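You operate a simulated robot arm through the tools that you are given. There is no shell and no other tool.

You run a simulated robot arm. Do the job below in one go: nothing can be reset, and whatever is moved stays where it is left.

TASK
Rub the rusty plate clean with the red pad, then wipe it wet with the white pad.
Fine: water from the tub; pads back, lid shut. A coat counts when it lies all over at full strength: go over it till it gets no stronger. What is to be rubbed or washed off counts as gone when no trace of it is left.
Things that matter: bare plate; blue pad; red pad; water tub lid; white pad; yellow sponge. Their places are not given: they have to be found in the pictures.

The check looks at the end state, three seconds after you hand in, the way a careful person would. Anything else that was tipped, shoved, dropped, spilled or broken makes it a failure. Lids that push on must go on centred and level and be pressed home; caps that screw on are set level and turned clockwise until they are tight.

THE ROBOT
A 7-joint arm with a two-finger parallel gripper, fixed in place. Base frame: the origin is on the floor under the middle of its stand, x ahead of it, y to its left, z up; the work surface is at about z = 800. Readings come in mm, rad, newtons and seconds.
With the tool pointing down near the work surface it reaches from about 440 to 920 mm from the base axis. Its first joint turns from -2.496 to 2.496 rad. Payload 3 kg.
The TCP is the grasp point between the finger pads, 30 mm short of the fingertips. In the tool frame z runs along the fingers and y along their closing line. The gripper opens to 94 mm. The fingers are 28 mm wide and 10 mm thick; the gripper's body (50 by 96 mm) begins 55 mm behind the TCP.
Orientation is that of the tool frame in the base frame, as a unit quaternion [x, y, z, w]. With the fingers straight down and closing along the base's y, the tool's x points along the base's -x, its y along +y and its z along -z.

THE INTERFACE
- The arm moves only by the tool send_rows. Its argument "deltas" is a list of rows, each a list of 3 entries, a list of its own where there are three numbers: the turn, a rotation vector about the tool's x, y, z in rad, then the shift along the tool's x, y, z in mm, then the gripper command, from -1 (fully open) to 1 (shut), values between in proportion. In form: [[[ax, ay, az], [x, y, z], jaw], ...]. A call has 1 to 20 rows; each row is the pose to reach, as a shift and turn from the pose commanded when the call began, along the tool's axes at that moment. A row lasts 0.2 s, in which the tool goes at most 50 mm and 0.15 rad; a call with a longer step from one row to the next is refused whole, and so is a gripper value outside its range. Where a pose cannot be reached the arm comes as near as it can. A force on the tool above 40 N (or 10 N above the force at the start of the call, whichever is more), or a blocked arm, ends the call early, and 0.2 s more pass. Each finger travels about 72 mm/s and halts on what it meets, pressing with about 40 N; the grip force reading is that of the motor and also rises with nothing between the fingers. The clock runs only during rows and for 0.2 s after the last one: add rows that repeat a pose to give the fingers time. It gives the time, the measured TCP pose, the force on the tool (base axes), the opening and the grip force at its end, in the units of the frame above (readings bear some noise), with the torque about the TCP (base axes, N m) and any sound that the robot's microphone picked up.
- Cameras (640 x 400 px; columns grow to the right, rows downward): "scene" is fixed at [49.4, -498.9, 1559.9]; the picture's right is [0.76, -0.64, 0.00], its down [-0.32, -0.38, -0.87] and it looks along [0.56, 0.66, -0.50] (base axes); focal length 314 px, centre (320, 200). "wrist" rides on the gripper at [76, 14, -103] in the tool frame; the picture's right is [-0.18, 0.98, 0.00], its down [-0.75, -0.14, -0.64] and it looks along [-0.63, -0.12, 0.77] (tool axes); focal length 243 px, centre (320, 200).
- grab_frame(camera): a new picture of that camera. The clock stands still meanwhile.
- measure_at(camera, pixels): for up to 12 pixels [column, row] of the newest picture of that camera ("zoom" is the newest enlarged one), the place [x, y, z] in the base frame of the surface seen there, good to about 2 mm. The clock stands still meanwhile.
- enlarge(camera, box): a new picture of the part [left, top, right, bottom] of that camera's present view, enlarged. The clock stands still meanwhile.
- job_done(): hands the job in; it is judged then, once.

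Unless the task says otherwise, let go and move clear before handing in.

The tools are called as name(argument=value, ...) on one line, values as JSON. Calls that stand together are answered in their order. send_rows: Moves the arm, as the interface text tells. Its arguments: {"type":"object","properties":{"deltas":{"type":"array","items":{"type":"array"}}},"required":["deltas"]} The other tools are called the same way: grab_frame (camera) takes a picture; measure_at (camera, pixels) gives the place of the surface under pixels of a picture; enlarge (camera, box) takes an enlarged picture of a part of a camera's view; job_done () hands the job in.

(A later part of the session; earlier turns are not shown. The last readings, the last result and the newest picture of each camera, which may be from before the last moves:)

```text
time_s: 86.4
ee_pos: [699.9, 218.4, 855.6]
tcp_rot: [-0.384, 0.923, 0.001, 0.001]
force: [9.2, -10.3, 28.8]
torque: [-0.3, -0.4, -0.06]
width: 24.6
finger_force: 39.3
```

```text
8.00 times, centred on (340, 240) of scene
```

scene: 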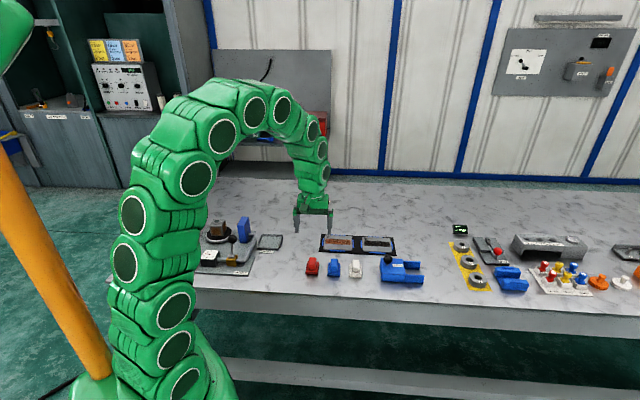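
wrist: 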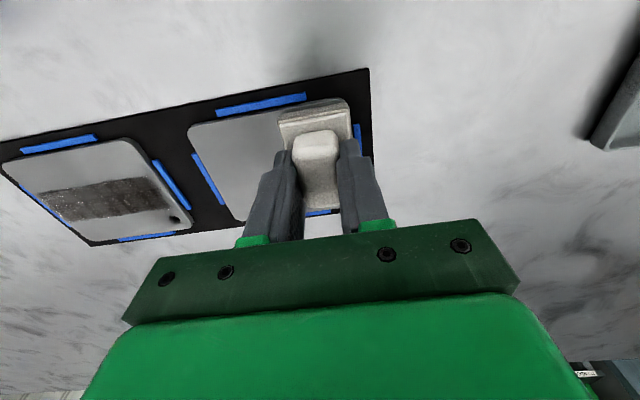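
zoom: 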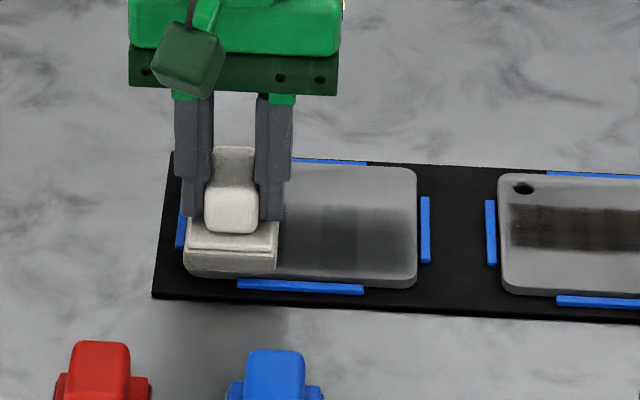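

The coat darkens with each pass. I'll ease off slightly and make another full stroke on this lane, checking for the strength.

send_rows(deltas=[[[0, 0, 0], [0, 1, -0.4], 1], [[0, 0, 0], [0, -6, -0.4], 1], [[0, 0, 0], [0, -14, -0.4], 1], [[0, 0, 0], [0, -22, -0.4], 1], [[0, 0, 0], [0, -30, -0.4], 1], [[0, 0, 0], [0, -38, -0.5], 1], [[0, 0, 0], [0, -46, -0.5], 1], [[0, 0, 0], [0, -54, -0.6], 1], [[0, 0, 0], [0, -62, -0.6], 1], [[0, 0, 0], [0, -70, -0.6], 1], [[0, 0, 0], [0, -70, -0.6], 1]])

enlarge(camera="wrist", box=[240, 20, 480, 200])

enlarge(camera="scene", box=[300, 215, 380, 265])

```text
time_s: 88.8
ee_pos: [749.4, 169.5, 856.6]
tcp_rot: [-0.383, 0.924, 0.0, 0.0]
force: [-0.3, 1.2, 3.6]
torque: [0.01, -0.01, -0.03]
width: 24.7
finger_force: 40.2
```

```text
2.22 times, centred on (360, 110) of wrist
```

zoom: 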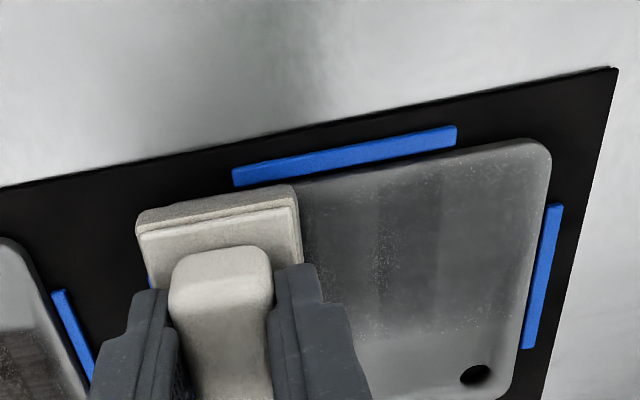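

```text
8.00 times, centred on (340, 240) of scene
```

zoom: 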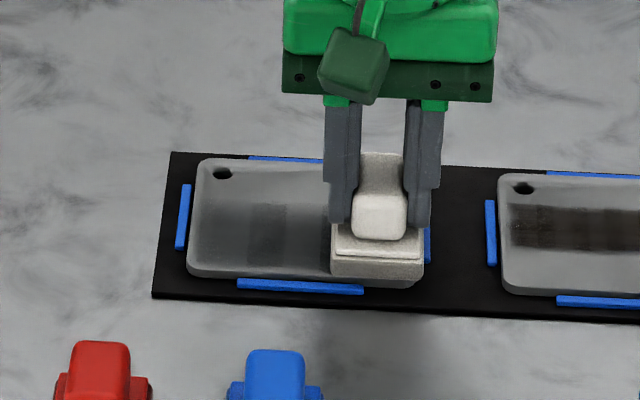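

The −u end is lighter than the middle. I'll shift to the +v lane now and stroke it both ways, then return to even everything out.

send_rows(deltas=[[[0, 0, 0], [-8, 0, 0.3], 1], [[0, 0, 0], [-16, 0, 0.4], 1], [[0, 0, 0], [-24, 0, 0.4], 1], [[0, 0, 0], [-32, 0, 0.4], 1], [[0, 0, 0], [-39, 0, 0.4], 1], [[0, 0, 0], [-39, 0, 0.4], 1]])

enlarge(camera="scene", box=[300, 215, 380, 265])

enlarge(camera="wrist", box=[240, 20, 480, 200])

```text
time_s: 90.2
ee_pos: [776.2, 195.8, 856.0]
tcp_rot: [-0.384, 0.923, 0.002, 0.0]
force: [-3.9, -3.3, 9.8]
torque: [-0.17, 0.09, -0.02]
width: 25.0
finger_force: 40.4
```

```text
8.00 times, centred on (340, 240) of scene
```

zoom: 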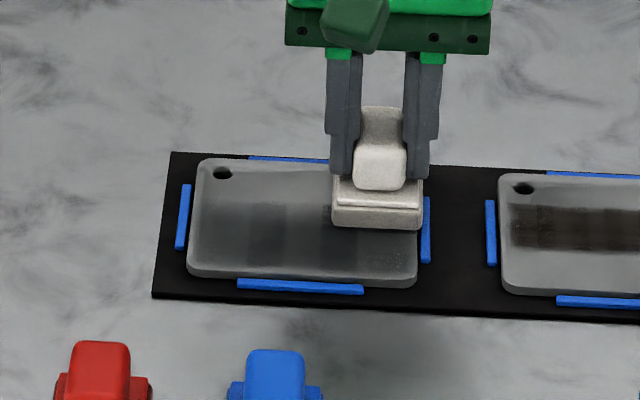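

```text
2.22 times, centred on (360, 110) of wrist
```

zoom: 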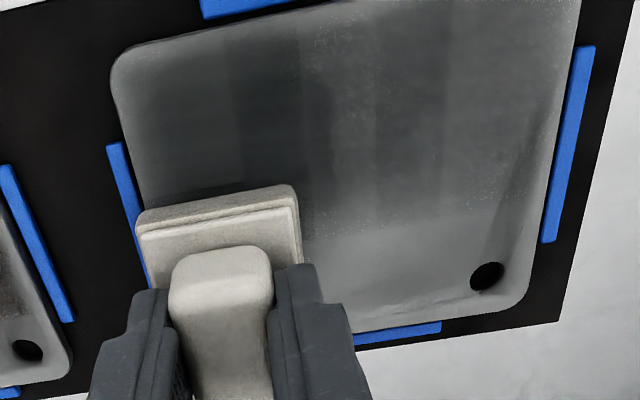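

The wrist zoom shows the wet lane clearly, darkest in the middle and lighter near the −u end. Now stroking the +v lane toward −u.

send_rows(deltas=[[[0, 0, 0], [0, 0, 0.2], 1], [[0, 0, 0], [0, 8, 0.2], 1], [[0, 0, 0], [0, 16, 0.2], 1], [[0, 0, 0], [0, 24, 0.2], 1], [[0, 0, 0], [0, 32, 0.2], 1], [[0, 0, 0], [0, 40, 0.2], 1], [[0, 0, 0], [0, 48, 0.2], 1], [[0, 0, 0], [0, 56, 0.2], 1], [[0, 0, 0], [0, 64, 0.2], 1], [[0, 0, 0], [0, 70, 0.2], 1], [[0, 0, 0], [0, 70, 0.2], 1]])

enlarge(camera="scene", box=[300, 215, 380, 265])

enlarge(camera="wrist", box=[160, 20, 400, 200])

```text
time_s: 92.6
ee_pos: [725.3, 246.0, 856.1]
tcp_rot: [-0.384, 0.924, 0.001, -0.001]
force: [4.5, -0.6, 10.9]
torque: [0.04, -0.31, -0.05]
width: 24.8
finger_force: 39.9
```

```text
8.00 times, centred on (340, 240) of scene
```

zoom: 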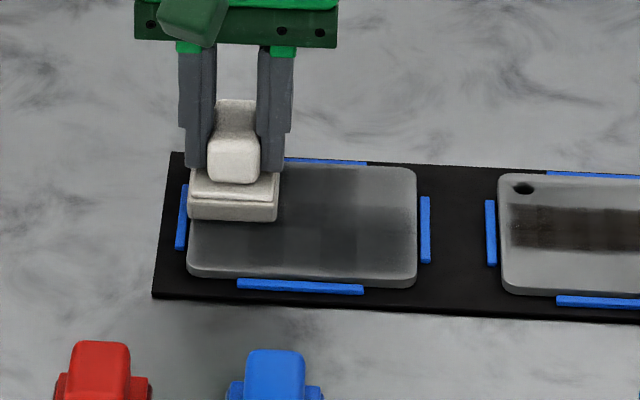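

```text
2.22 times, centred on (280, 110) of wrist
```

zoom: 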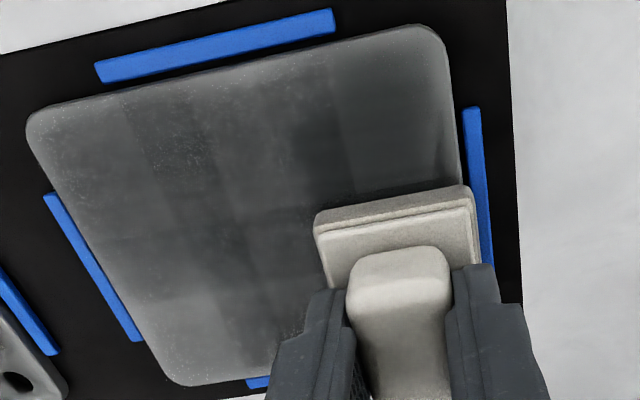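

Coat spreads over this lane too. I'll stroke back toward +u on the same lane.

send_rows(deltas=[[[0, 0, 0], [0, 2, 0.2], 1], [[0, 0, 0], [0, -6, 0.2], 1], [[0, 0, 0], [0, -14, 0.2], 1], [[0, 0, 0], [0, -22, 0.2], 1], [[0, 0, 0], [0, -30, 0.2], 1], [[0, 0, 0], [0, -38, 0.2], 1], [[0, 0, 0], [0, -46, 0.2], 1], [[0, 0, 0], [0, -54, 0.2], 1], [[0, 0, 0], [0, -62, 0.2], 1], [[0, 0, 0], [0, -70, 0.2], 1], [[0, 0, 0], [0, -62, 0.2], 1], [[0, 0, 0], [0, -54, 0.2], 1], [[0, 0, 0], [0, -46, 0.2], 1], [[0, 0, 0], [0, -38, 0.2], 1], [[0, 0, 0], [0, -30, 0.2], 1], [[0, 0, 0], [0, -22, 0.2], 1], [[0, 0, 0], [0, -14, 0.2], 1], [[0, 0, 0], [0, -6, 0.2], 1], [[0, 0, 0], [0, 1, 0.2], 1], [[0, 0, 0], [0, 1, 0.2], 1]])

enlarge(camera="scene", box=[300, 215, 380, 265])

enlarge(camera="wrist", box=[160, 20, 400, 200])

```text
time_s: 96.8
ee_pos: [728.1, 246.3, 855.7]
tcp_rot: [-0.383, 0.924, 0.001, 0.001]
force: [0.3, 0.8, 1.7]
torque: [-0.02, 0.03, 0.02]
width: 24.8
finger_force: 40.2
```

```text
8.00 times, centred on (340, 240) of scene
```

zoom: 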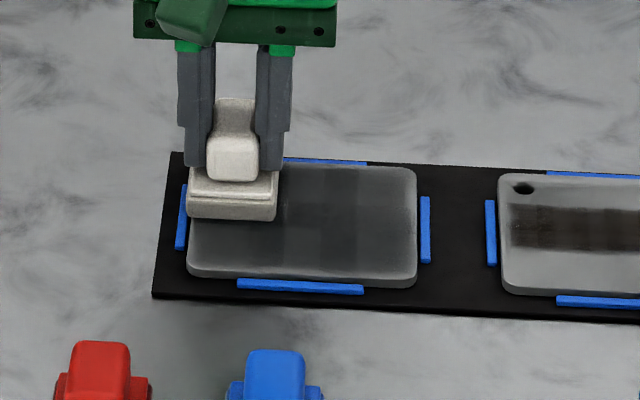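

```text
2.22 times, centred on (280, 110) of wrist
```

zoom: 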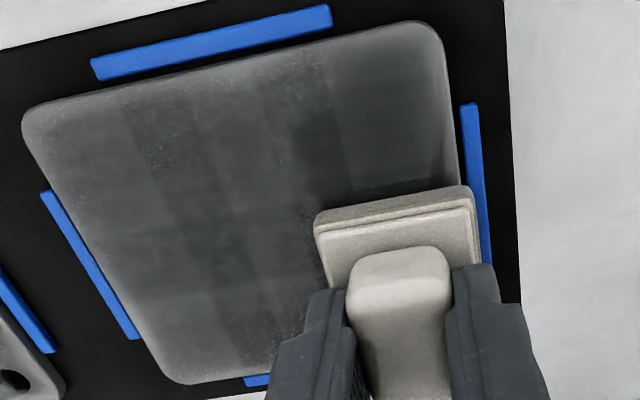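

The film is building evenly, but edge rims look lighter and force is down to 2 N. I'll press 0.6 mm deeper, shift 2 mm outward in +v, stroke to +u, then cross to the −v lane.

send_rows(deltas=[[[0, 0, 0], [-2, 1, 0.4], 1], [[0, 0, 0], [-2, -6, 0.6], 1], [[0, 0, 0], [-2, -14, 0.6], 1], [[0, 0, 0], [-2, -22, 0.6], 1], [[0, 0, 0], [-2, -30, 0.6], 1], [[0, 0, 0], [-2, -38, 0.6], 1], [[0, 0, 0], [-2, -46, 0.6], 1], [[0, 0, 0], [-2, -54, 0.6], 1], [[0, 0, 0], [-2, -62, 0.6], 1], [[0, 0, 0], [-2, -72, 0.6], 1], [[0, 0, 0], [6, -72, 0.6], 1], [[0, 0, 0], [14, -72, 0.6], 1], [[0, 0, 0], [22, -72, 0.6], 1], [[0, 0, 0], [32, -72, 0.6], 1], [[0, 0, 0], [42, -72, 0.6], 1], [[0, 0, 0], [42, -72, 0.6], 1]])

enlarge(camera="wrist", box=[240, 20, 480, 200])

enlarge(camera="scene", box=[300, 215, 380, 265])

```text
time_s: 100.2
ee_pos: [750.3, 167.9, 855.2]
tcp_rot: [-0.383, 0.924, 0.001, 0.001]
force: [10.9, 8.1, 31.9]
torque: [0.35, -0.34, -0.01]
width: 25.0
finger_force: 39.9
```

```text
2.22 times, centred on (360, 110) of wrist
```

zoom: 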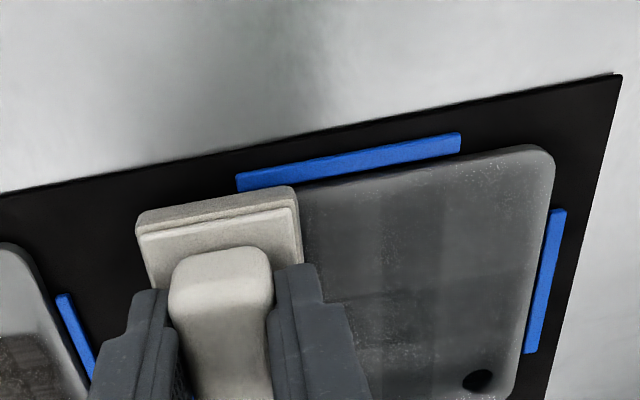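

```text
8.00 times, centred on (340, 240) of scene
```

zoom: 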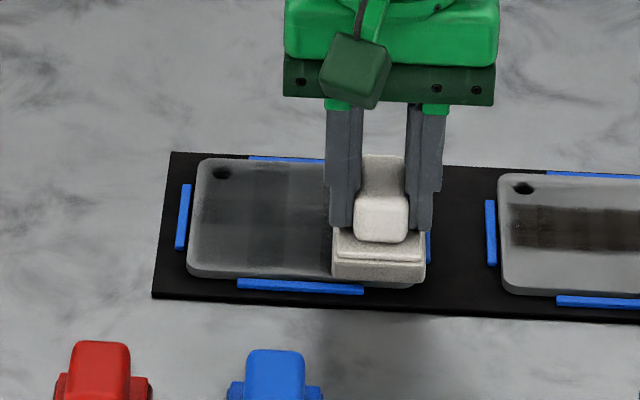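

Pad now reaches past the −v edge. I'll ease 0.5 mm and stroke this lane to −u and rub that lighter end back and forth.

send_rows(deltas=[[[0, 0, 0], [0, 0, -0.5], 1], [[0, 0, 0], [0, 8, -0.5], 1], [[0, 0, 0], [0, 16, -0.5], 1], [[0, 0, 0], [0, 24, -0.5], 1], [[0, 0, 0], [0, 32, -0.5], 1], [[0, 0, 0], [0, 40, -0.4], 1], [[0, 0, 0], [0, 48, -0.4], 1], [[0, 0, 0], [0, 56, -0.4], 1], [[0, 0, 0], [0, 64, -0.4], 1], [[0, 0, 0], [0, 73, -0.4], 1], [[0, 0, 0], [0, 66, -0.4], 1], [[0, 0, 0], [0, 58, -0.4], 1], [[0, 0, 0], [0, 50, -0.4], 1], [[0, 0, 0], [0, 58, -0.4], 1], [[0, 0, 0], [0, 66, -0.4], 1], [[0, 0, 0], [0, 73, -0.4], 1], [[0, 0, 0], [0, 73, -0.4], 1]])

enlarge(camera="wrist", box=[160, 40, 400, 220])

enlarge(camera="scene", box=[300, 215, 380, 265])

```text
time_s: 102.0
ee_pos: [708.1, 205.7, 855.5]
tcp_rot: [-0.383, 0.924, 0.0, 0.001]
force: [-2.2, -1.2, 13.4]
torque: [-0.08, 0.29, 0.06]
width: 24.6
finger_force: 39.4
stopped in row 9: the force on the tool passed its limit at 45 N (the readings are from after the stop); the commanded pose is now the measured one
```

```text
2.22 times, centred on (280, 130) of wrist
```

zoom: 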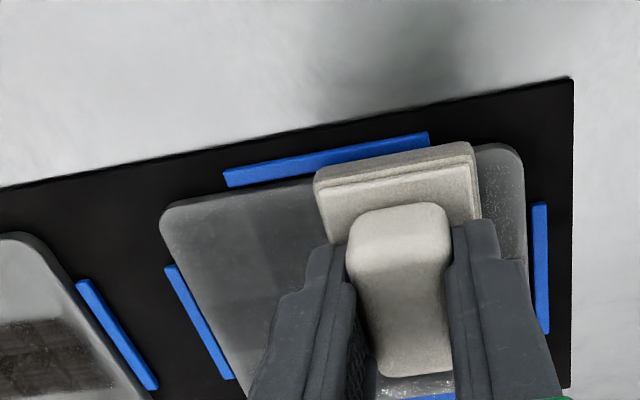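

```text
8.00 times, centred on (340, 240) of scene
```

zoom: 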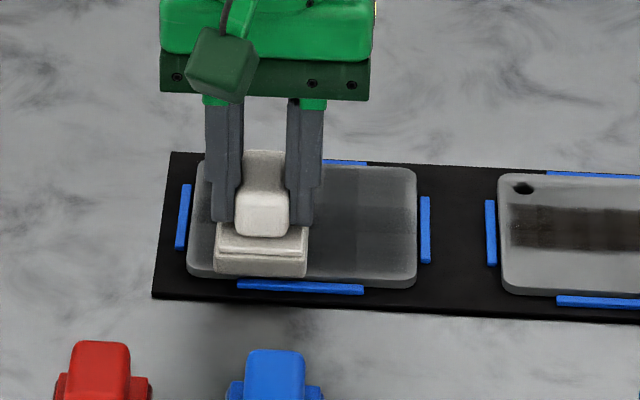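

A spike stopped the stroke; force is now 13 N. I'll continue a bit lighter, finishing the −u end of this lane.

send_rows(deltas=[[[0, 0, 0], [-2, 0, -0.2], 1], [[0, 0, 0], [-2, 6, -0.2], 1], [[0, 0, 0], [-2, 12, -0.2], 1], [[0, 0, 0], [-2, 16, -0.2], 1], [[0, 0, 0], [-2, 10, -0.2], 1], [[0, 0, 0], [-2, 4, -0.2], 1], [[0, 0, 0], [-2, -4, -0.2], 1], [[0, 0, 0], [-2, -12, -0.2], 1], [[0, 0, 0], [-2, -4, -0.2], 1], [[0, 0, 0], [-2, 4, -0.2], 1], [[0, 0, 0], [-2, 10, -0.2], 1], [[0, 0, 0], [-2, 16, -0.2], 1], [[0, 0, 0], [-2, 16, -0.2], 1]])

enlarge(camera="scene", box=[300, 215, 380, 265])

```text
time_s: 104.8
ee_pos: [698.0, 218.2, 855.9]
tcp_rot: [-0.384, 0.923, 0.0, 0.002]
force: [5.5, -3.5, 12.4]
torque: [-0.17, -0.13, 0.03]
width: 24.7
finger_force: 39.4
```

```text
8.00 times, centred on (340, 240) of scene
```

zoom: 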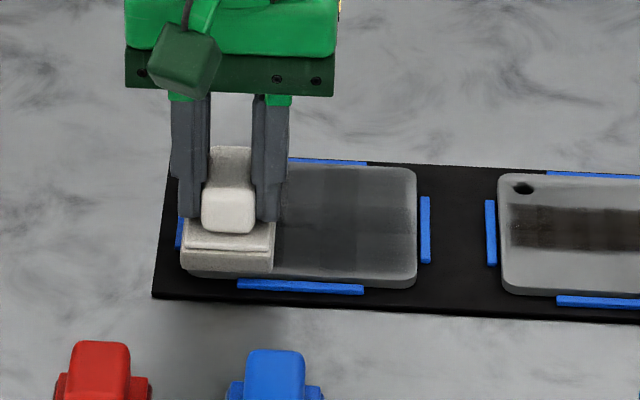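

Now I'll do a set of strokes across the plate (along v), stepping along u, to even out the coat.

send_rows(deltas=[[[0, 0, 0], [-8, 0, 0], 1], [[0, 0, 0], [-17, 0, 0], 1], [[0, 0, 0], [-26, 0, 0], 1], [[0, 0, 0], [-35, 0, 0], 1], [[0, 0, 0], [-43, 0, 0], 1], [[0, 0, 0], [-43, -9, 0], 1], [[0, 0, 0], [-43, -18, 0], 1], [[0, 0, 0], [-35, -18, 0], 1], [[0, 0, 0], [-26, -18, 0], 1], [[0, 0, 0], [-17, -18, 0], 1], [[0, 0, 0], [-8, -18, 0], 1], [[0, 0, 0], [0, -18, 0], 1], [[0, 0, 0], [0, -27, 0], 1], [[0, 0, 0], [0, -36, 0], 1], [[0, 0, 0], [0, -36, 0], 1]])

enlarge(camera="scene", box=[300, 215, 380, 265])

```text
time_s: 108.0
ee_pos: [723.1, 193.4, 856.1]
tcp_rot: [-0.383, 0.924, 0.001, 0.002]
force: [-5.4, 4.3, 18.1]
torque: [0.11, 0.29, -0.02]
width: 25.0
finger_force: 39.7
```

```text
8.00 times, centred on (340, 240) of scene
```

zoom: 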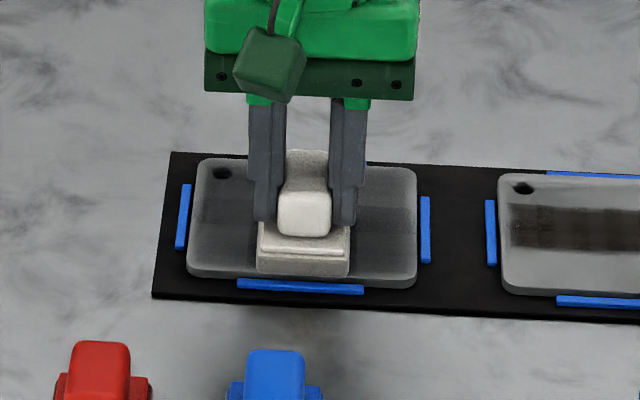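

send_rows(deltas=[[[0, 0, 0], [-8, 0, 0], 1], [[0, 0, 0], [-17, 0, 0], 1], [[0, 0, 0], [-26, 0, 0], 1], [[0, 0, 0], [-35, 0, 0], 1], [[0, 0, 0], [-43, 0, 0], 1], [[0, 0, 0], [-43, -9, 0], 1], [[0, 0, 0], [-43, -18, 0], 1], [[0, 0, 0], [-35, -18, 0], 1], [[0, 0, 0], [-26, -18, 0], 1], [[0, 0, 0], [-17, -18, 0], 1], [[0, 0, 0], [-8, -18, 0], 1], [[0, 0, 0], [0, -18, 0], 1], [[0, 0, 0], [0, -27, 0], 1], [[0, 0, 0], [0, -36, 0], 1], [[0, 0, 0], [0, -36, 0], 1]])

enlarge(camera="scene", box=[300, 215, 380, 265])

enlarge(camera="wrist", box=[240, 20, 480, 200])

```text
time_s: 111.2
ee_pos: [749.3, 168.5, 855.5]
tcp_rot: [-0.383, 0.924, 0.0, 0.002]
force: [-5.4, 7.1, 18.6]
torque: [0.33, 0.17, 0.01]
width: 24.7
finger_force: 39.4
```

```text
8.00 times, centred on (340, 240) of scene
```

zoom: 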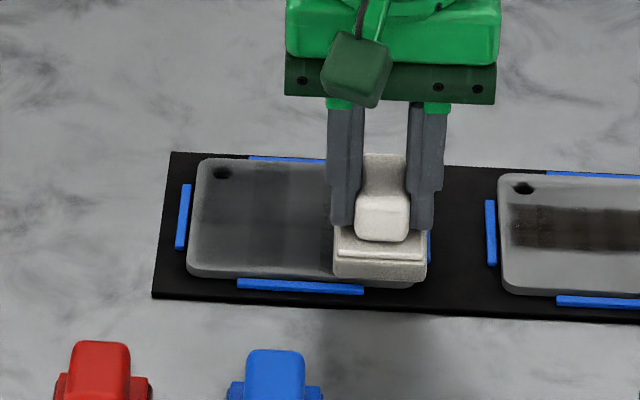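

```text
2.22 times, centred on (360, 110) of wrist
```

zoom: 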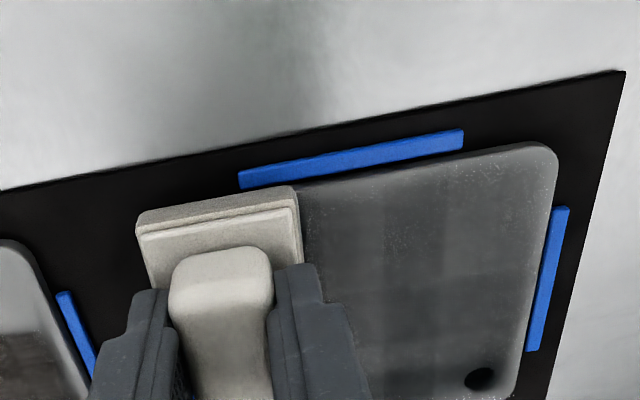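

Now strokes at the +u end, then I'll lift to judge the film as a whole.

send_rows(deltas=[[[0, 0, 0], [-8, -1, -0.1], 1], [[0, 0, 0], [-17, -1, -0.1], 1], [[0, 0, 0], [-26, -1, -0.1], 1], [[0, 0, 0], [-35, -1, -0.1], 1], [[0, 0, 0], [-43, -1, -0.1], 1], [[0, 0, 0], [-35, -1, -0.1], 1], [[0, 0, 0], [-26, -1, -0.1], 1], [[0, 0, 0], [-17, -1, -0.1], 1], [[0, 0, 0], [-8, -1, -0.1], 1], [[0, 0, 0], [0, -1, -0.1], 1], [[0, 0, 0], [0, -1, -4], 1], [[0, 0, 0], [2, 0, -16], 1], [[0, 0, 0], [10, 0, -30], 1], [[0, 0, 0], [25, 0, -45], 1], [[0, 0, 0], [42, 0, -50], 1], [[0, 0, 0], [58, 0, -50], 1], [[0, 0, 0], [70, 0, -50], 1], [[0, 0, 0], [75, 0, -50], 1], [[0, 0, 0], [75, 0, -50], 1]])

enlarge(camera="scene", box=[316, 225, 364, 255])

grab_frame(camera="wrist")

```text
time_s: 115.2
ee_pos: [696.9, 115.2, 905.2]
tcp_rot: [-0.383, 0.924, 0.0, 0.002]
force: [0.1, -1.0, 0.0]
torque: [-0.01, 0.03, 0.02]
width: 24.5
finger_force: 40.7
```

```text
13.33 times, centred on (340, 240) of scene
```

zoom: 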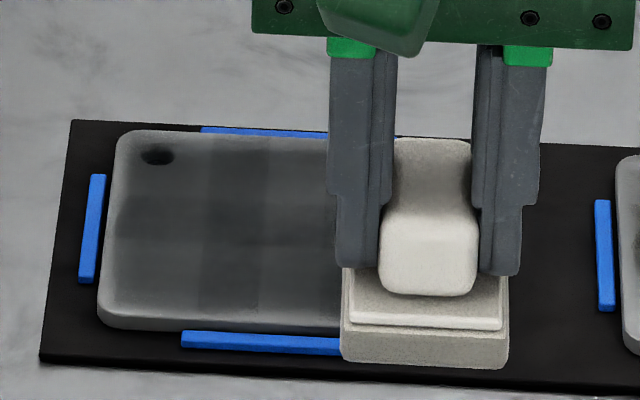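

```text
taken
```

wrist: 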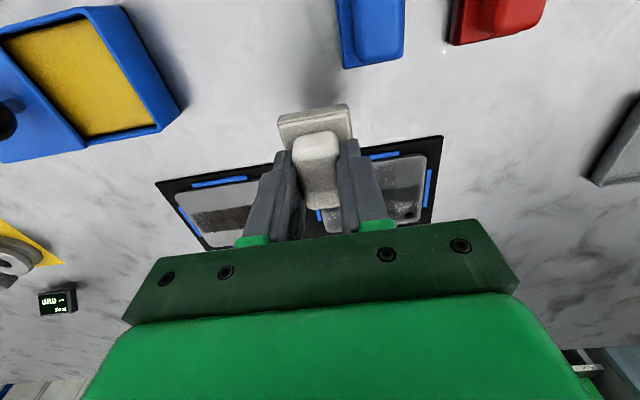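

The film is uneven with a lighter rim of about 4 mm along the −u edge. I'll re-wet the pad, and look at the whole plate while hovering over the tub.

send_rows(deltas=[[[0, 0, 0], [4, -8, -4], 1], [[0, 0, 0], [10, -22, -4], 1], [[0, 0, 0], [17, -38, -4], 1], [[0, 0, 0], [24, -54, -4], 1], [[0, 0, 0], [31, -70, -4], 1], [[0, 0, 0], [38, -86, -4], 1], [[0, 0, 0], [45, -102, -4], 1], [[0, 0, 0], [51, -118, -4], 1], [[0, 0, 0], [56, -134, -4], 1], [[0, 0, 0], [59.5, -146, -4], 1], [[0, 0, 0], [59.5, -150.8, -4], 1], [[0, 0, 0], [59.5, -150.8, -4], 1], [[0, 0, 0], [59.5, -150.8, -4], 1]])

enlarge(camera="scene", box=[316, 225, 364, 255])

enlarge(camera="wrist", box=[230, 40, 390, 160])

```text
time_s: 118.0
ee_pos: [760.5, -34.3, 909.4]
tcp_rot: [-0.384, 0.924, 0.0, 0.001]
force: [-0.9, -0.2, -0.4]
torque: [-0.02, -0.03, 0.02]
width: 24.7
finger_force: 39.9
```

```text
13.33 times, centred on (340, 240) of scene
```

zoom: 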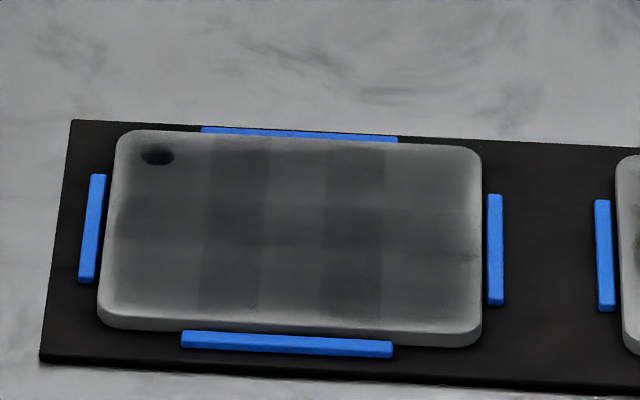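

```text
3.33 times, centred on (310, 100) of wrist
```

zoom: 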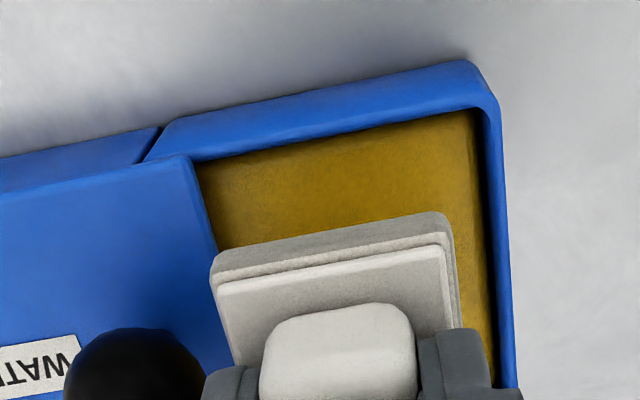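

The film shows patchy blocks and lighter rims, so more passes are needed. I'll press the pad onto the wet sponge again.

send_rows(deltas=[[[0, 0, 0], [0, 0, 8], 1], [[0, 0, 0], [0, 0, 18], 1], [[0, 0, 0], [0, 0, 26], 1], [[0, 0, 0], [0, 0, 31], 1], [[0, 0, 0], [0, 0, 32], 1], [[0, 0, 0], [0, 0, 32.7], 1], [[0, 0, 0], [0, 0, 32.7], 1]])

```text
time_s: 119.6
ee_pos: [761.7, -34.7, 876.0]
tcp_rot: [-0.383, 0.924, 0.001, 0.001]
force: [0.3, 0.0, -0.4]
torque: [0.01, -0.03, 0.02]
width: 24.8
finger_force: 40.0
```

send_rows(deltas=[[[0, 0, 0], [0, 0, 0.6], 1], [[0, 0, 0], [0, 0, 1.1], 1], [[0, 0, 0], [0, 0, 1.6], 1], [[0, 0, 0], [0, 0, 1.6], 1], [[0, 0, 0], [0, 0, 1.6], 1], [[0, 0, 0], [0, 0, 1.6], 1]])

```text
time_s: 121.0
ee_pos: [761.1, -33.6, 875.0]
tcp_rot: [-0.383, 0.924, -0.001, 0.003]
force: [2.1, -0.6, 14.7]
torque: [-0.05, 0.01, -0.01]
width: 24.9
finger_force: 39.8
```

send_rows(deltas=[[[0, 0, 0], [0, 0, 0.3], 1], [[0, 0, 0], [0, 0, 0.3], 1], [[0, 0, 0], [0, 0, 0.3], 1], [[0, 0, 0], [0, 0, 0.3], 1], [[0, 0, 0], [0, 0, 0.3], 1], [[0, 0, 0], [0, 0, 0.3], 1]])

enlarge(camera="scene", box=[370, 235, 418, 270])

```text
time_s: 122.4
ee_pos: [761.0, -33.3, 876.3]
tcp_rot: [-0.383, 0.924, 0.001, 0.001]
force: [1.6, -2.4, 27.7]
torque: [-0.09, 0.02, -0.01]
width: 24.7
finger_force: 39.1
```

```text
11.43 times, centred on (394, 252) of scene
```

zoom: 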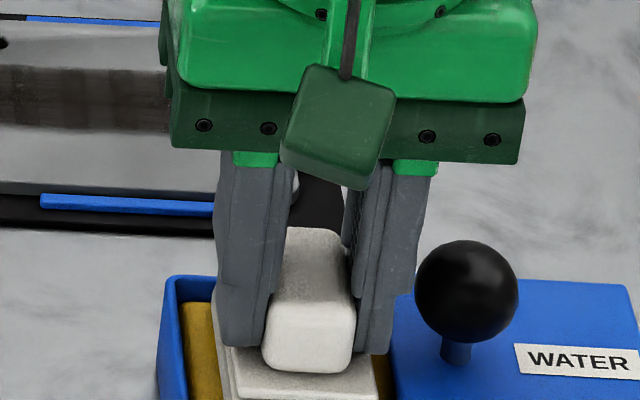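

Soaked again (28 N on the sponge). I'll lift out and carry it back to the −u/−v corner of the plate.

send_rows(deltas=[[[0, 0, 0], [0, 0, -4], 1], [[0, 0, 0], [0, 0, -12], 1], [[0, 0, 0], [0, 0, -24], 1], [[0, 0, 0], [0, 2, -36], 1], [[0, 0, 0], [-6, 12, -44], 1], [[0, 0, 0], [-15, 27, -45], 1], [[0, 0, 0], [-24, 43, -45], 1], [[0, 0, 0], [-33, 59, -45], 1], [[0, 0, 0], [-42, 75, -45], 1], [[0, 0, 0], [-52, 91, -45], 1], [[0, 0, 0], [-61, 107, -45], 1], [[0, 0, 0], [-70, 123, -45], 1], [[0, 0, 0], [-80, 139, -45], 1], [[0, 0, 0], [-89, 155, -45], 1], [[0, 0, 0], [-98, 171, -45], 1], [[0, 0, 0], [-107, 187, -45], 1], [[0, 0, 0], [-117, 203, -45], 1], [[0, 0, 0], [-126, 217, -45], 1], [[0, 0, 0], [-130.5, 225.6, -45], 1], [[0, 0, 0], [-130.5, 225.6, -45], 1]])

enlarge(camera="wrist", box=[160, 20, 420, 215])

```text
time_s: 126.6
ee_pos: [693.6, 217.8, 919.8]
tcp_rot: [-0.383, 0.924, 0.0, 0.001]
force: [0.0, 0.9, -0.2]
torque: [0.0, 0.02, -0.01]
width: 24.8
finger_force: 40.4
```

```text
2.05 times, centred on (290, 118) of wrist
```

zoom: 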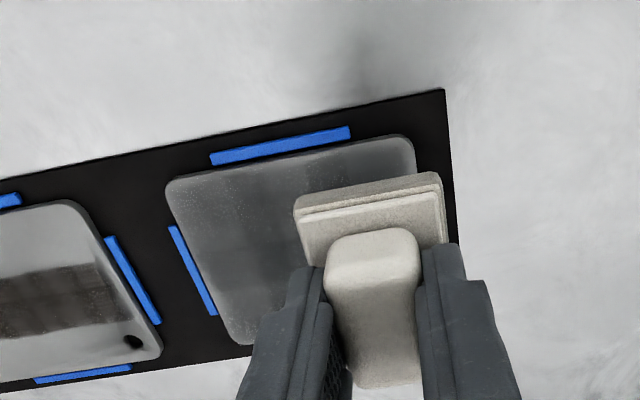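

send_rows(deltas=[[[0, 0, 0], [0, 0, 14], 1], [[0, 0, 0], [0, 0, 28], 1], [[0, 0, 0], [0, 0, 42], 1], [[0, 0, 0], [0, 0, 54], 1], [[0, 0, 0], [0, 0, 60], 1], [[0, 0, 0], [0, 0, 62.5], 1], [[0, 0, 0], [0, 0, 63.3], 1], [[0, 0, 0], [0, 0, 63.3], 1]])

```text
time_s: 128.4
ee_pos: [693.7, 216.3, 856.6]
tcp_rot: [-0.383, 0.924, 0.0, 0.002]
force: [-0.1, 0.7, -0.7]
torque: [-0.05, -0.01, 0.0]
width: 24.8
finger_force: 40.5
```

send_rows(deltas=[[[0, 0, 0], [0, 0, 0.6], 1], [[0, 0, 0], [0, 0, 1.1], 1], [[0, 0, 0], [0, 0, 1.5], 1], [[0, 0, 0], [0, 0, 1.5], 1]])

enlarge(camera="wrist", box=[160, 40, 420, 215])

```text
time_s: 129.4
ee_pos: [694.7, 217.8, 855.1]
tcp_rot: [-0.384, 0.923, -0.001, 0.001]
force: [-1.4, -4.7, 27.1]
torque: [-0.24, 0.04, -0.02]
width: 24.9
finger_force: 39.9
```

```text
2.29 times, centred on (290, 128) of wrist
```

zoom: 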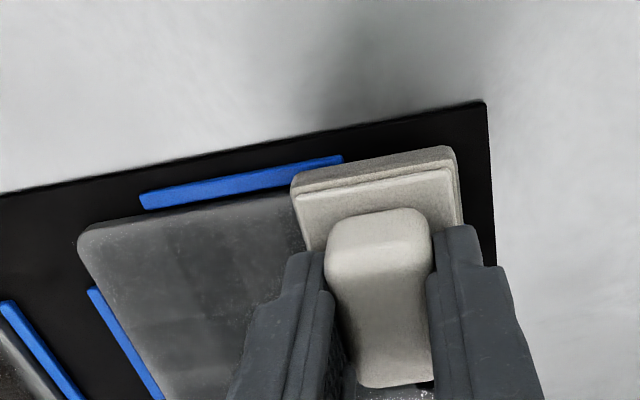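

Contact at 27 N with a small overhang past the edges. I'll ease 0.5 mm and stroke lane −v fully to the +u end and back.

send_rows(deltas=[[[0, 0, 0], [0, 0, -0.5], 1], [[0, 0, 0], [0, -9, -0.5], 1], [[0, 0, 0], [0, -18, -0.5], 1], [[0, 0, 0], [0, -27, -0.5], 1], [[0, 0, 0], [0, -36, -0.5], 1], [[0, 0, 0], [0, -45, -0.5], 1], [[0, 0, 0], [0, -54, -0.5], 1], [[0, 0, 0], [0, -63, -0.5], 1], [[0, 0, 0], [0, -72, -0.5], 1], [[0, 0, 0], [0, -79, -0.5], 1], [[0, 0, 0], [0, -72, -0.5], 1], [[0, 0, 0], [0, -63, -0.5], 1], [[0, 0, 0], [0, -54, -0.5], 1], [[0, 0, 0], [0, -45, -0.5], 1], [[0, 0, 0], [0, -36, -0.5], 1], [[0, 0, 0], [0, -27, -0.5], 1], [[0, 0, 0], [0, -18, -0.5], 1], [[0, 0, 0], [0, -9, -0.5], 1], [[0, 0, 0], [0, 0, -0.5], 1], [[0, 0, 0], [0, 0, -0.5], 1]])

enlarge(camera="wrist", box=[160, 40, 420, 215])

enlarge(camera="scene", box=[316, 225, 364, 255])

```text
time_s: 133.6
ee_pos: [694.1, 217.6, 856.0]
tcp_rot: [-0.383, 0.924, 0.001, 0.002]
force: [6.0, -2.4, 17.3]
torque: [-0.07, -0.25, -0.02]
width: 24.6
finger_force: 40.6
```

```text
2.29 times, centred on (290, 128) of wrist
```

zoom: 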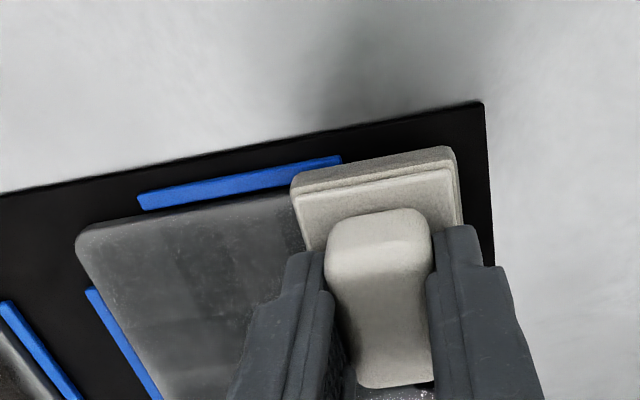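

```text
13.33 times, centred on (340, 240) of scene
```

zoom: 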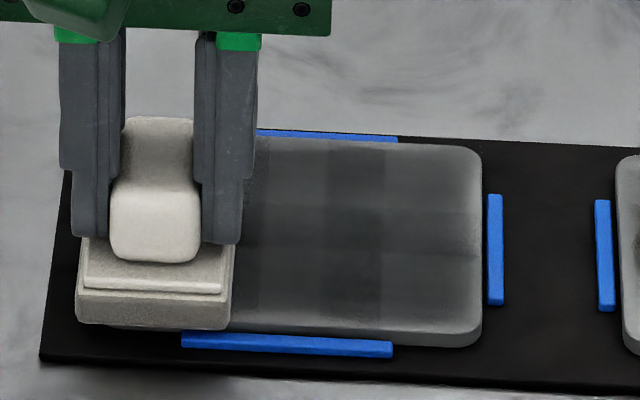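

Stroke pressure stayed good. I'll do the middle lane next, out and back.

send_rows(deltas=[[[0, 0, 0], [-8, 0, 0], 1], [[0, 0, 0], [-17, 0, 0], 1], [[0, 0, 0], [-25, 0, 0], 1], [[0, 0, 0], [-25, -10, 0], 1], [[0, 0, 0], [-25, -20, 0], 1], [[0, 0, 0], [-25, -30, 0], 1], [[0, 0, 0], [-25, -40, 0], 1], [[0, 0, 0], [-25, -50, 0], 1], [[0, 0, 0], [-25, -60, 0], 1], [[0, 0, 0], [-25, -70, 0], 1], [[0, 0, 0], [-25, -79, 0], 1], [[0, 0, 0], [-25, -70, 0], 1], [[0, 0, 0], [-25, -60, 0], 1], [[0, 0, 0], [-25, -50, 0], 1], [[0, 0, 0], [-25, -40, 0], 1], [[0, 0, 0], [-25, -30, 0], 1], [[0, 0, 0], [-25, -20, 0], 1], [[0, 0, 0], [-25, -10, 0], 1], [[0, 0, 0], [-25, 0, 0], 1], [[0, 0, 0], [-25, 0, 0], 1]])

enlarge(camera="scene", box=[316, 225, 364, 255])

```text
time_s: 137.8
ee_pos: [711.7, 236.3, 857.2]
tcp_rot: [-0.384, 0.923, 0.0, 0.001]
force: [4.7, -4.4, 24.6]
torque: [-0.3, 0.0, -0.01]
width: 25.1
finger_force: 40.3
```

```text
13.33 times, centred on (340, 240) of scene
```

zoom: 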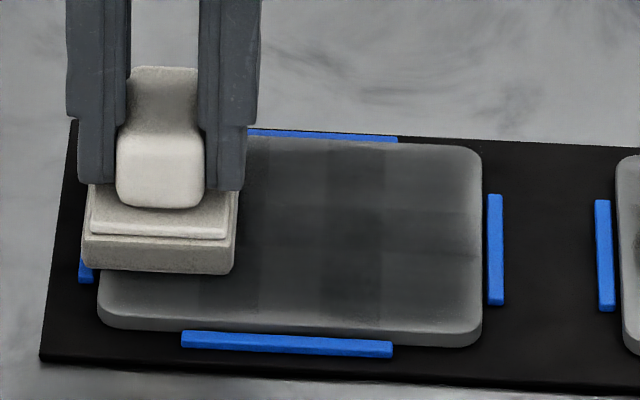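

Next the +v lane, out and back, with the same pressure eased slightly.

send_rows(deltas=[[[0, 0, 0], [-8, 0, -0.2], 1], [[0, 0, 0], [-17, 0, -0.2], 1], [[0, 0, 0], [-25, 0, -0.2], 1], [[0, 0, 0], [-25, -10, -0.2], 1], [[0, 0, 0], [-25, -20, -0.2], 1], [[0, 0, 0], [-25, -30, -0.2], 1], [[0, 0, 0], [-25, -40, -0.2], 1], [[0, 0, 0], [-25, -50, -0.2], 1], [[0, 0, 0], [-25, -60, -0.2], 1], [[0, 0, 0], [-25, -70, -0.2], 1], [[0, 0, 0], [-25, -79, -0.2], 1], [[0, 0, 0], [-25, -70, -0.2], 1], [[0, 0, 0], [-25, -60, -0.2], 1], [[0, 0, 0], [-25, -50, -0.2], 1], [[0, 0, 0], [-25, -40, -0.2], 1], [[0, 0, 0], [-25, -30, -0.2], 1], [[0, 0, 0], [-25, -20, -0.2], 1], [[0, 0, 0], [-25, -10, -0.2], 1], [[0, 0, 0], [-25, 0, -0.2], 1], [[0, 0, 0], [-25, 0, -0.2], 1]])

enlarge(camera="scene", box=[316, 225, 364, 255])

enlarge(camera="wrist", box=[160, 0, 420, 195])

```text
time_s: 138.2
ee_pos: [714.4, 239.7, 856.5]
tcp_rot: [-0.383, 0.924, 0.0, 0.001]
force: [0.2, 0.9, 5.8]
torque: [0.03, 0.08, 0.0]
width: 24.9
finger_force: 39.6
stopped in row 1: the force on the tool passed its limit at 42 N (the readings are from after the stop); the commanded pose is now the measured one
```

```text
13.33 times, centred on (340, 240) of scene
```

zoom: 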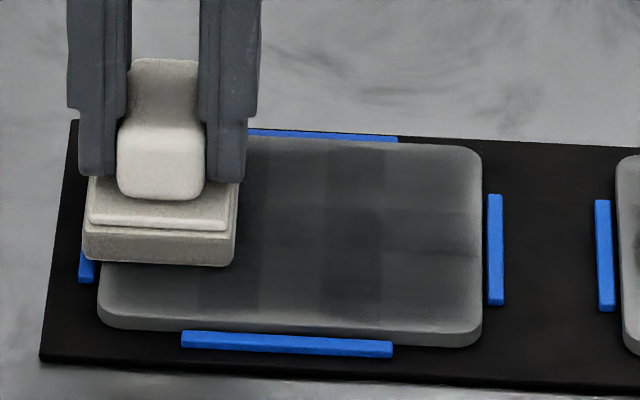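

```text
2.05 times, centred on (290, 98) of wrist
```

zoom: 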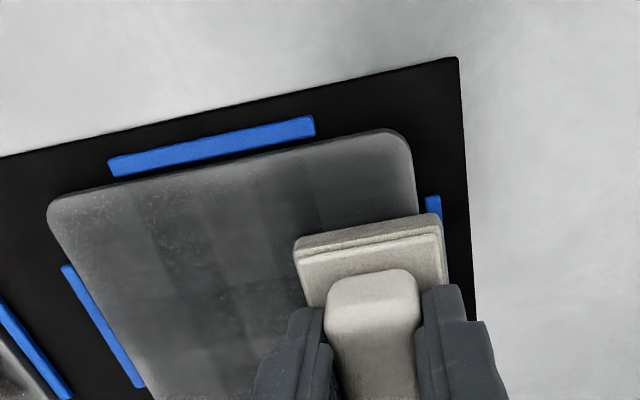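

send_rows(deltas=[[[0, 0, 0], [-7, 0, 0.2], 1], [[0, 0, 0], [-14, 0, 0.3], 1], [[0, 0, 0], [-20, 0, 0.3], 1], [[0, 0, 0], [-20, -10, 0.3], 1], [[0, 0, 0], [-20, -20, 0.3], 1], [[0, 0, 0], [-20, -30, 0.3], 1], [[0, 0, 0], [-20, -40, 0.3], 1], [[0, 0, 0], [-20, -50, 0.3], 1], [[0, 0, 0], [-20, -60, 0.3], 1], [[0, 0, 0], [-20, -70, 0.3], 1], [[0, 0, 0], [-20, -79, 0.3], 1], [[0, 0, 0], [-20, -79, 0.3], 1]])

enlarge(camera="scene", box=[316, 225, 364, 255])

enlarge(camera="wrist", box=[220, 0, 480, 195])

```text
time_s: 140.5
ee_pos: [777.8, 200.4, 856.1]
tcp_rot: [-0.383, 0.924, 0.002, 0.0]
force: [-2.4, 0.2, 15.5]
torque: [-0.04, 0.03, 0.0]
width: 24.5
finger_force: 40.2
stopped in row 11: the force on the tool passed its limit at 42 N (the readings are from after the stop); the commanded pose is now the measured one
```

```text
13.33 times, centred on (340, 240) of scene
```

zoom: 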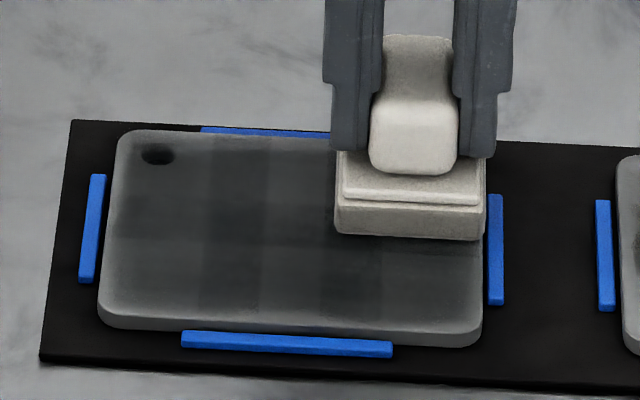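

```text
2.05 times, centred on (350, 98) of wrist
```

zoom: 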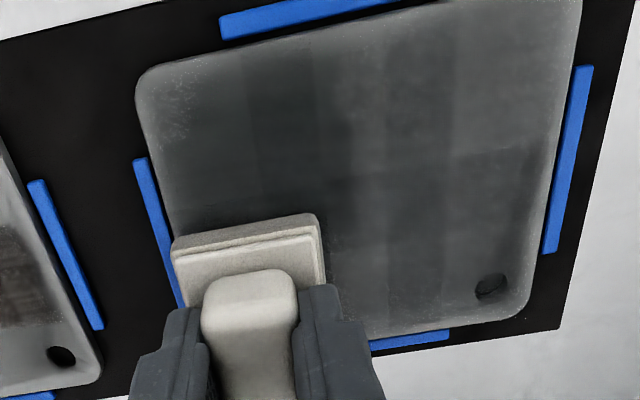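

Coverage is getting more even; the +u and −u columns still lag. I'll finish the +u end here and stroke back toward −u.

send_rows(deltas=[[[0, 0, 0], [0, -5, -0.2], 1], [[0, 0, 0], [0, 2, -0.2], 1], [[0, 0, 0], [0, 9, -0.2], 1], [[0, 0, 0], [0, 18, -0.2], 1], [[0, 0, 0], [0, 27, -0.2], 1], [[0, 0, 0], [0, 36, -0.2], 1], [[0, 0, 0], [0, 45, -0.2], 1], [[0, 0, 0], [0, 54, -0.2], 1], [[0, 0, 0], [0, 63, -0.2], 1], [[0, 0, 0], [0, 71, -0.2], 1], [[0, 0, 0], [0, 63, -0.2], 1], [[0, 0, 0], [0, 55, -0.2], 1], [[0, 0, 0], [0, 63, -0.2], 1], [[0, 0, 0], [0, 71, -0.2], 1], [[0, 0, 0], [0, 71, -0.2], 1]])

enlarge(camera="scene", box=[316, 225, 364, 255])

enlarge(camera="wrist", box=[160, 0, 420, 195])

```text
time_s: 143.7
ee_pos: [728.7, 252.1, 855.1]
tcp_rot: [-0.384, 0.923, 0.002, 0.0]
force: [4.5, -2.4, 13.6]
torque: [-0.08, -0.39, 0.0]
width: 24.7
finger_force: 39.7
```

```text
13.33 times, centred on (340, 240) of scene
```

zoom: 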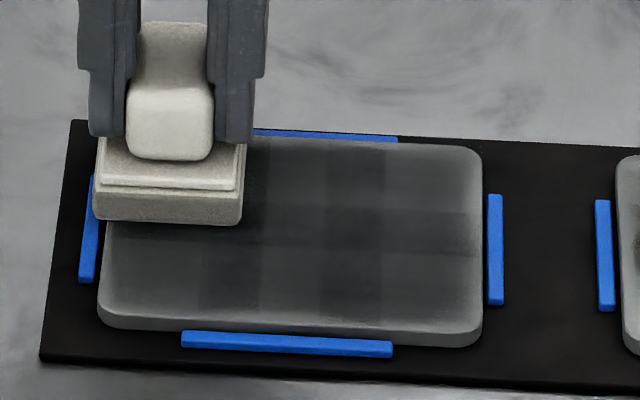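

```text
2.05 times, centred on (290, 98) of wrist
```

zoom: 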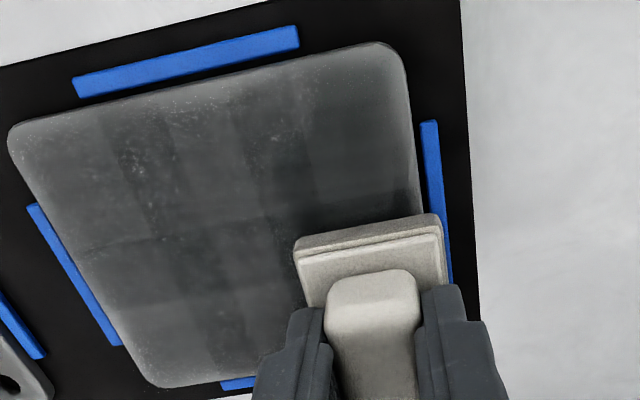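

I'll run around the perimeter now: along the −u edge, then the −v edge.

send_rows(deltas=[[[0, 0, 0], [8, 0, 0], 1], [[0, 0, 0], [16, 0, 0], 1], [[0, 0, 0], [24, 0, 0], 1], [[0, 0, 0], [32, 0, 0], 1], [[0, 0, 0], [40, 0, 0], 1], [[0, 0, 0], [48, 0, 0], 1], [[0, 0, 0], [40, 0, 0], 1], [[0, 0, 0], [32, 0, 0], 1], [[0, 0, 0], [40, 0, 0], 1], [[0, 0, 0], [48, 0, 0], 1], [[0, 0, 0], [48, -8, 0], 1], [[0, 0, 0], [48, -16, 0], 1], [[0, 0, 0], [48, -24, 0], 1], [[0, 0, 0], [48, -32, 0], 1], [[0, 0, 0], [48, -40, 0], 1], [[0, 0, 0], [48, -48, 0], 1], [[0, 0, 0], [48, -56, 0], 1], [[0, 0, 0], [48, -64, 0], 1], [[0, 0, 0], [48, -72, 0], 1], [[0, 0, 0], [48, -78, 0], 1]])

enlarge(camera="scene", box=[316, 225, 364, 255])

enlarge(camera="wrist", box=[240, 20, 480, 200])

```text
time_s: 145.2
ee_pos: [696.2, 218.0, 856.2]
tcp_rot: [-0.384, 0.924, 0.001, -0.001]
force: [-5.5, -2.1, 21.1]
torque: [0.06, -0.06, 0.04]
width: 24.8
finger_force: 39.4
stopped in row 7: the force on the tool passed its limit at 49 N (the readings are from after the stop); the commanded pose is now the measured one
```

```text
13.33 times, centred on (340, 240) of scene
```

zoom: 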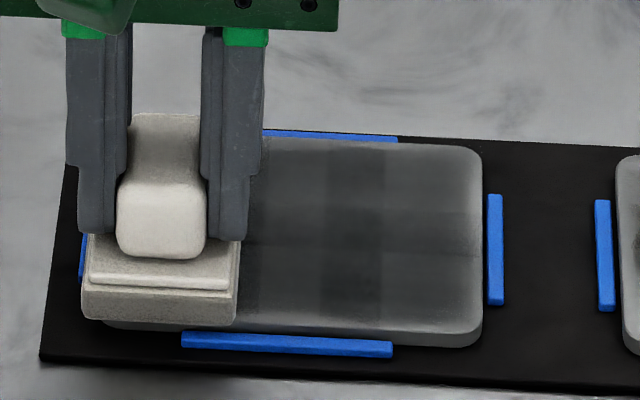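

```text
2.22 times, centred on (360, 110) of wrist
```

zoom: 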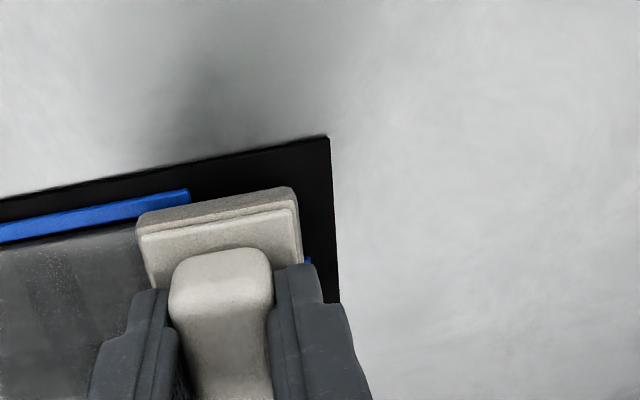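

send_rows(deltas=[[[0, 0, 0], [1, 1, -0.5], 1], [[0, 0, 0], [1, -7, -0.5], 1], [[0, 0, 0], [1, -15, -0.5], 1], [[0, 0, 0], [1, -23, -0.5], 1], [[0, 0, 0], [1, -31, -0.5], 1], [[0, 0, 0], [1, -39, -0.5], 1], [[0, 0, 0], [1, -47, -0.5], 1], [[0, 0, 0], [1, -55, -0.5], 1], [[0, 0, 0], [1, -63, -0.5], 1], [[0, 0, 0], [1, -71, -0.5], 1], [[0, 0, 0], [1, -77, -0.5], 1], [[0, 0, 0], [1, -77, -0.5], 1]])

enlarge(camera="scene", box=[316, 225, 364, 255])

enlarge(camera="wrist", box=[240, 20, 480, 200])

```text
time_s: 147.8
ee_pos: [750.7, 164.3, 855.5]
tcp_rot: [-0.383, 0.924, 0.0, -0.002]
force: [-0.9, -0.1, 1.4]
torque: [0.03, -0.04, 0.02]
width: 24.7
finger_force: 39.9
```

```text
13.33 times, centred on (340, 240) of scene
```

zoom: 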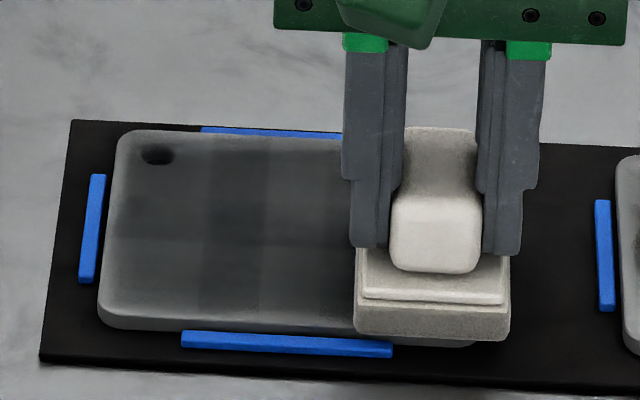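

```text
2.22 times, centred on (360, 110) of wrist
```

zoom: 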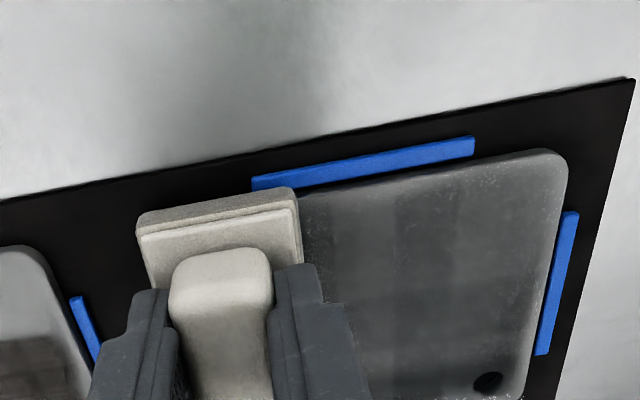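

send_rows(deltas=[[[0, 0, 0], [0, 0, 0.4], 1], [[0, 0, 0], [-8, 0, 0.4], 1], [[0, 0, 0], [-16, 0, 0.4], 1], [[0, 0, 0], [-24, 0, 0.4], 1], [[0, 0, 0], [-32, 0, 0.4], 1], [[0, 0, 0], [-40, 0, 0.4], 1], [[0, 0, 0], [-48, 0, 0.4], 1], [[0, 0, 0], [-48, 0, 0.4], 1]])

enlarge(camera="wrist", box=[220, 0, 480, 195])

```text
time_s: 149.6
ee_pos: [783.6, 197.6, 856.4]
tcp_rot: [-0.384, 0.923, 0.0, -0.002]
force: [-5.4, -7.4, 27.0]
torque: [-0.31, 0.28, 0.03]
width: 24.8
finger_force: 39.8
```

```text
2.05 times, centred on (350, 98) of wrist
```

zoom: 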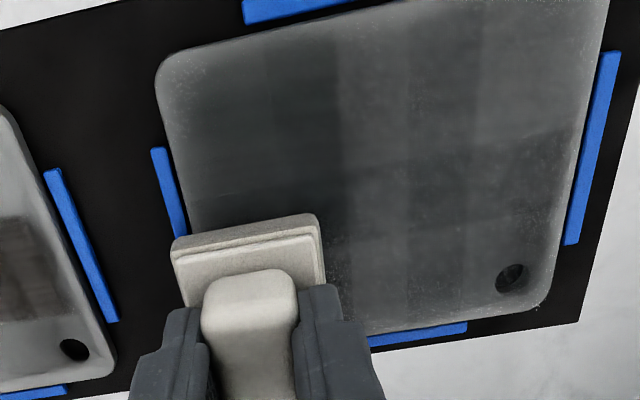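

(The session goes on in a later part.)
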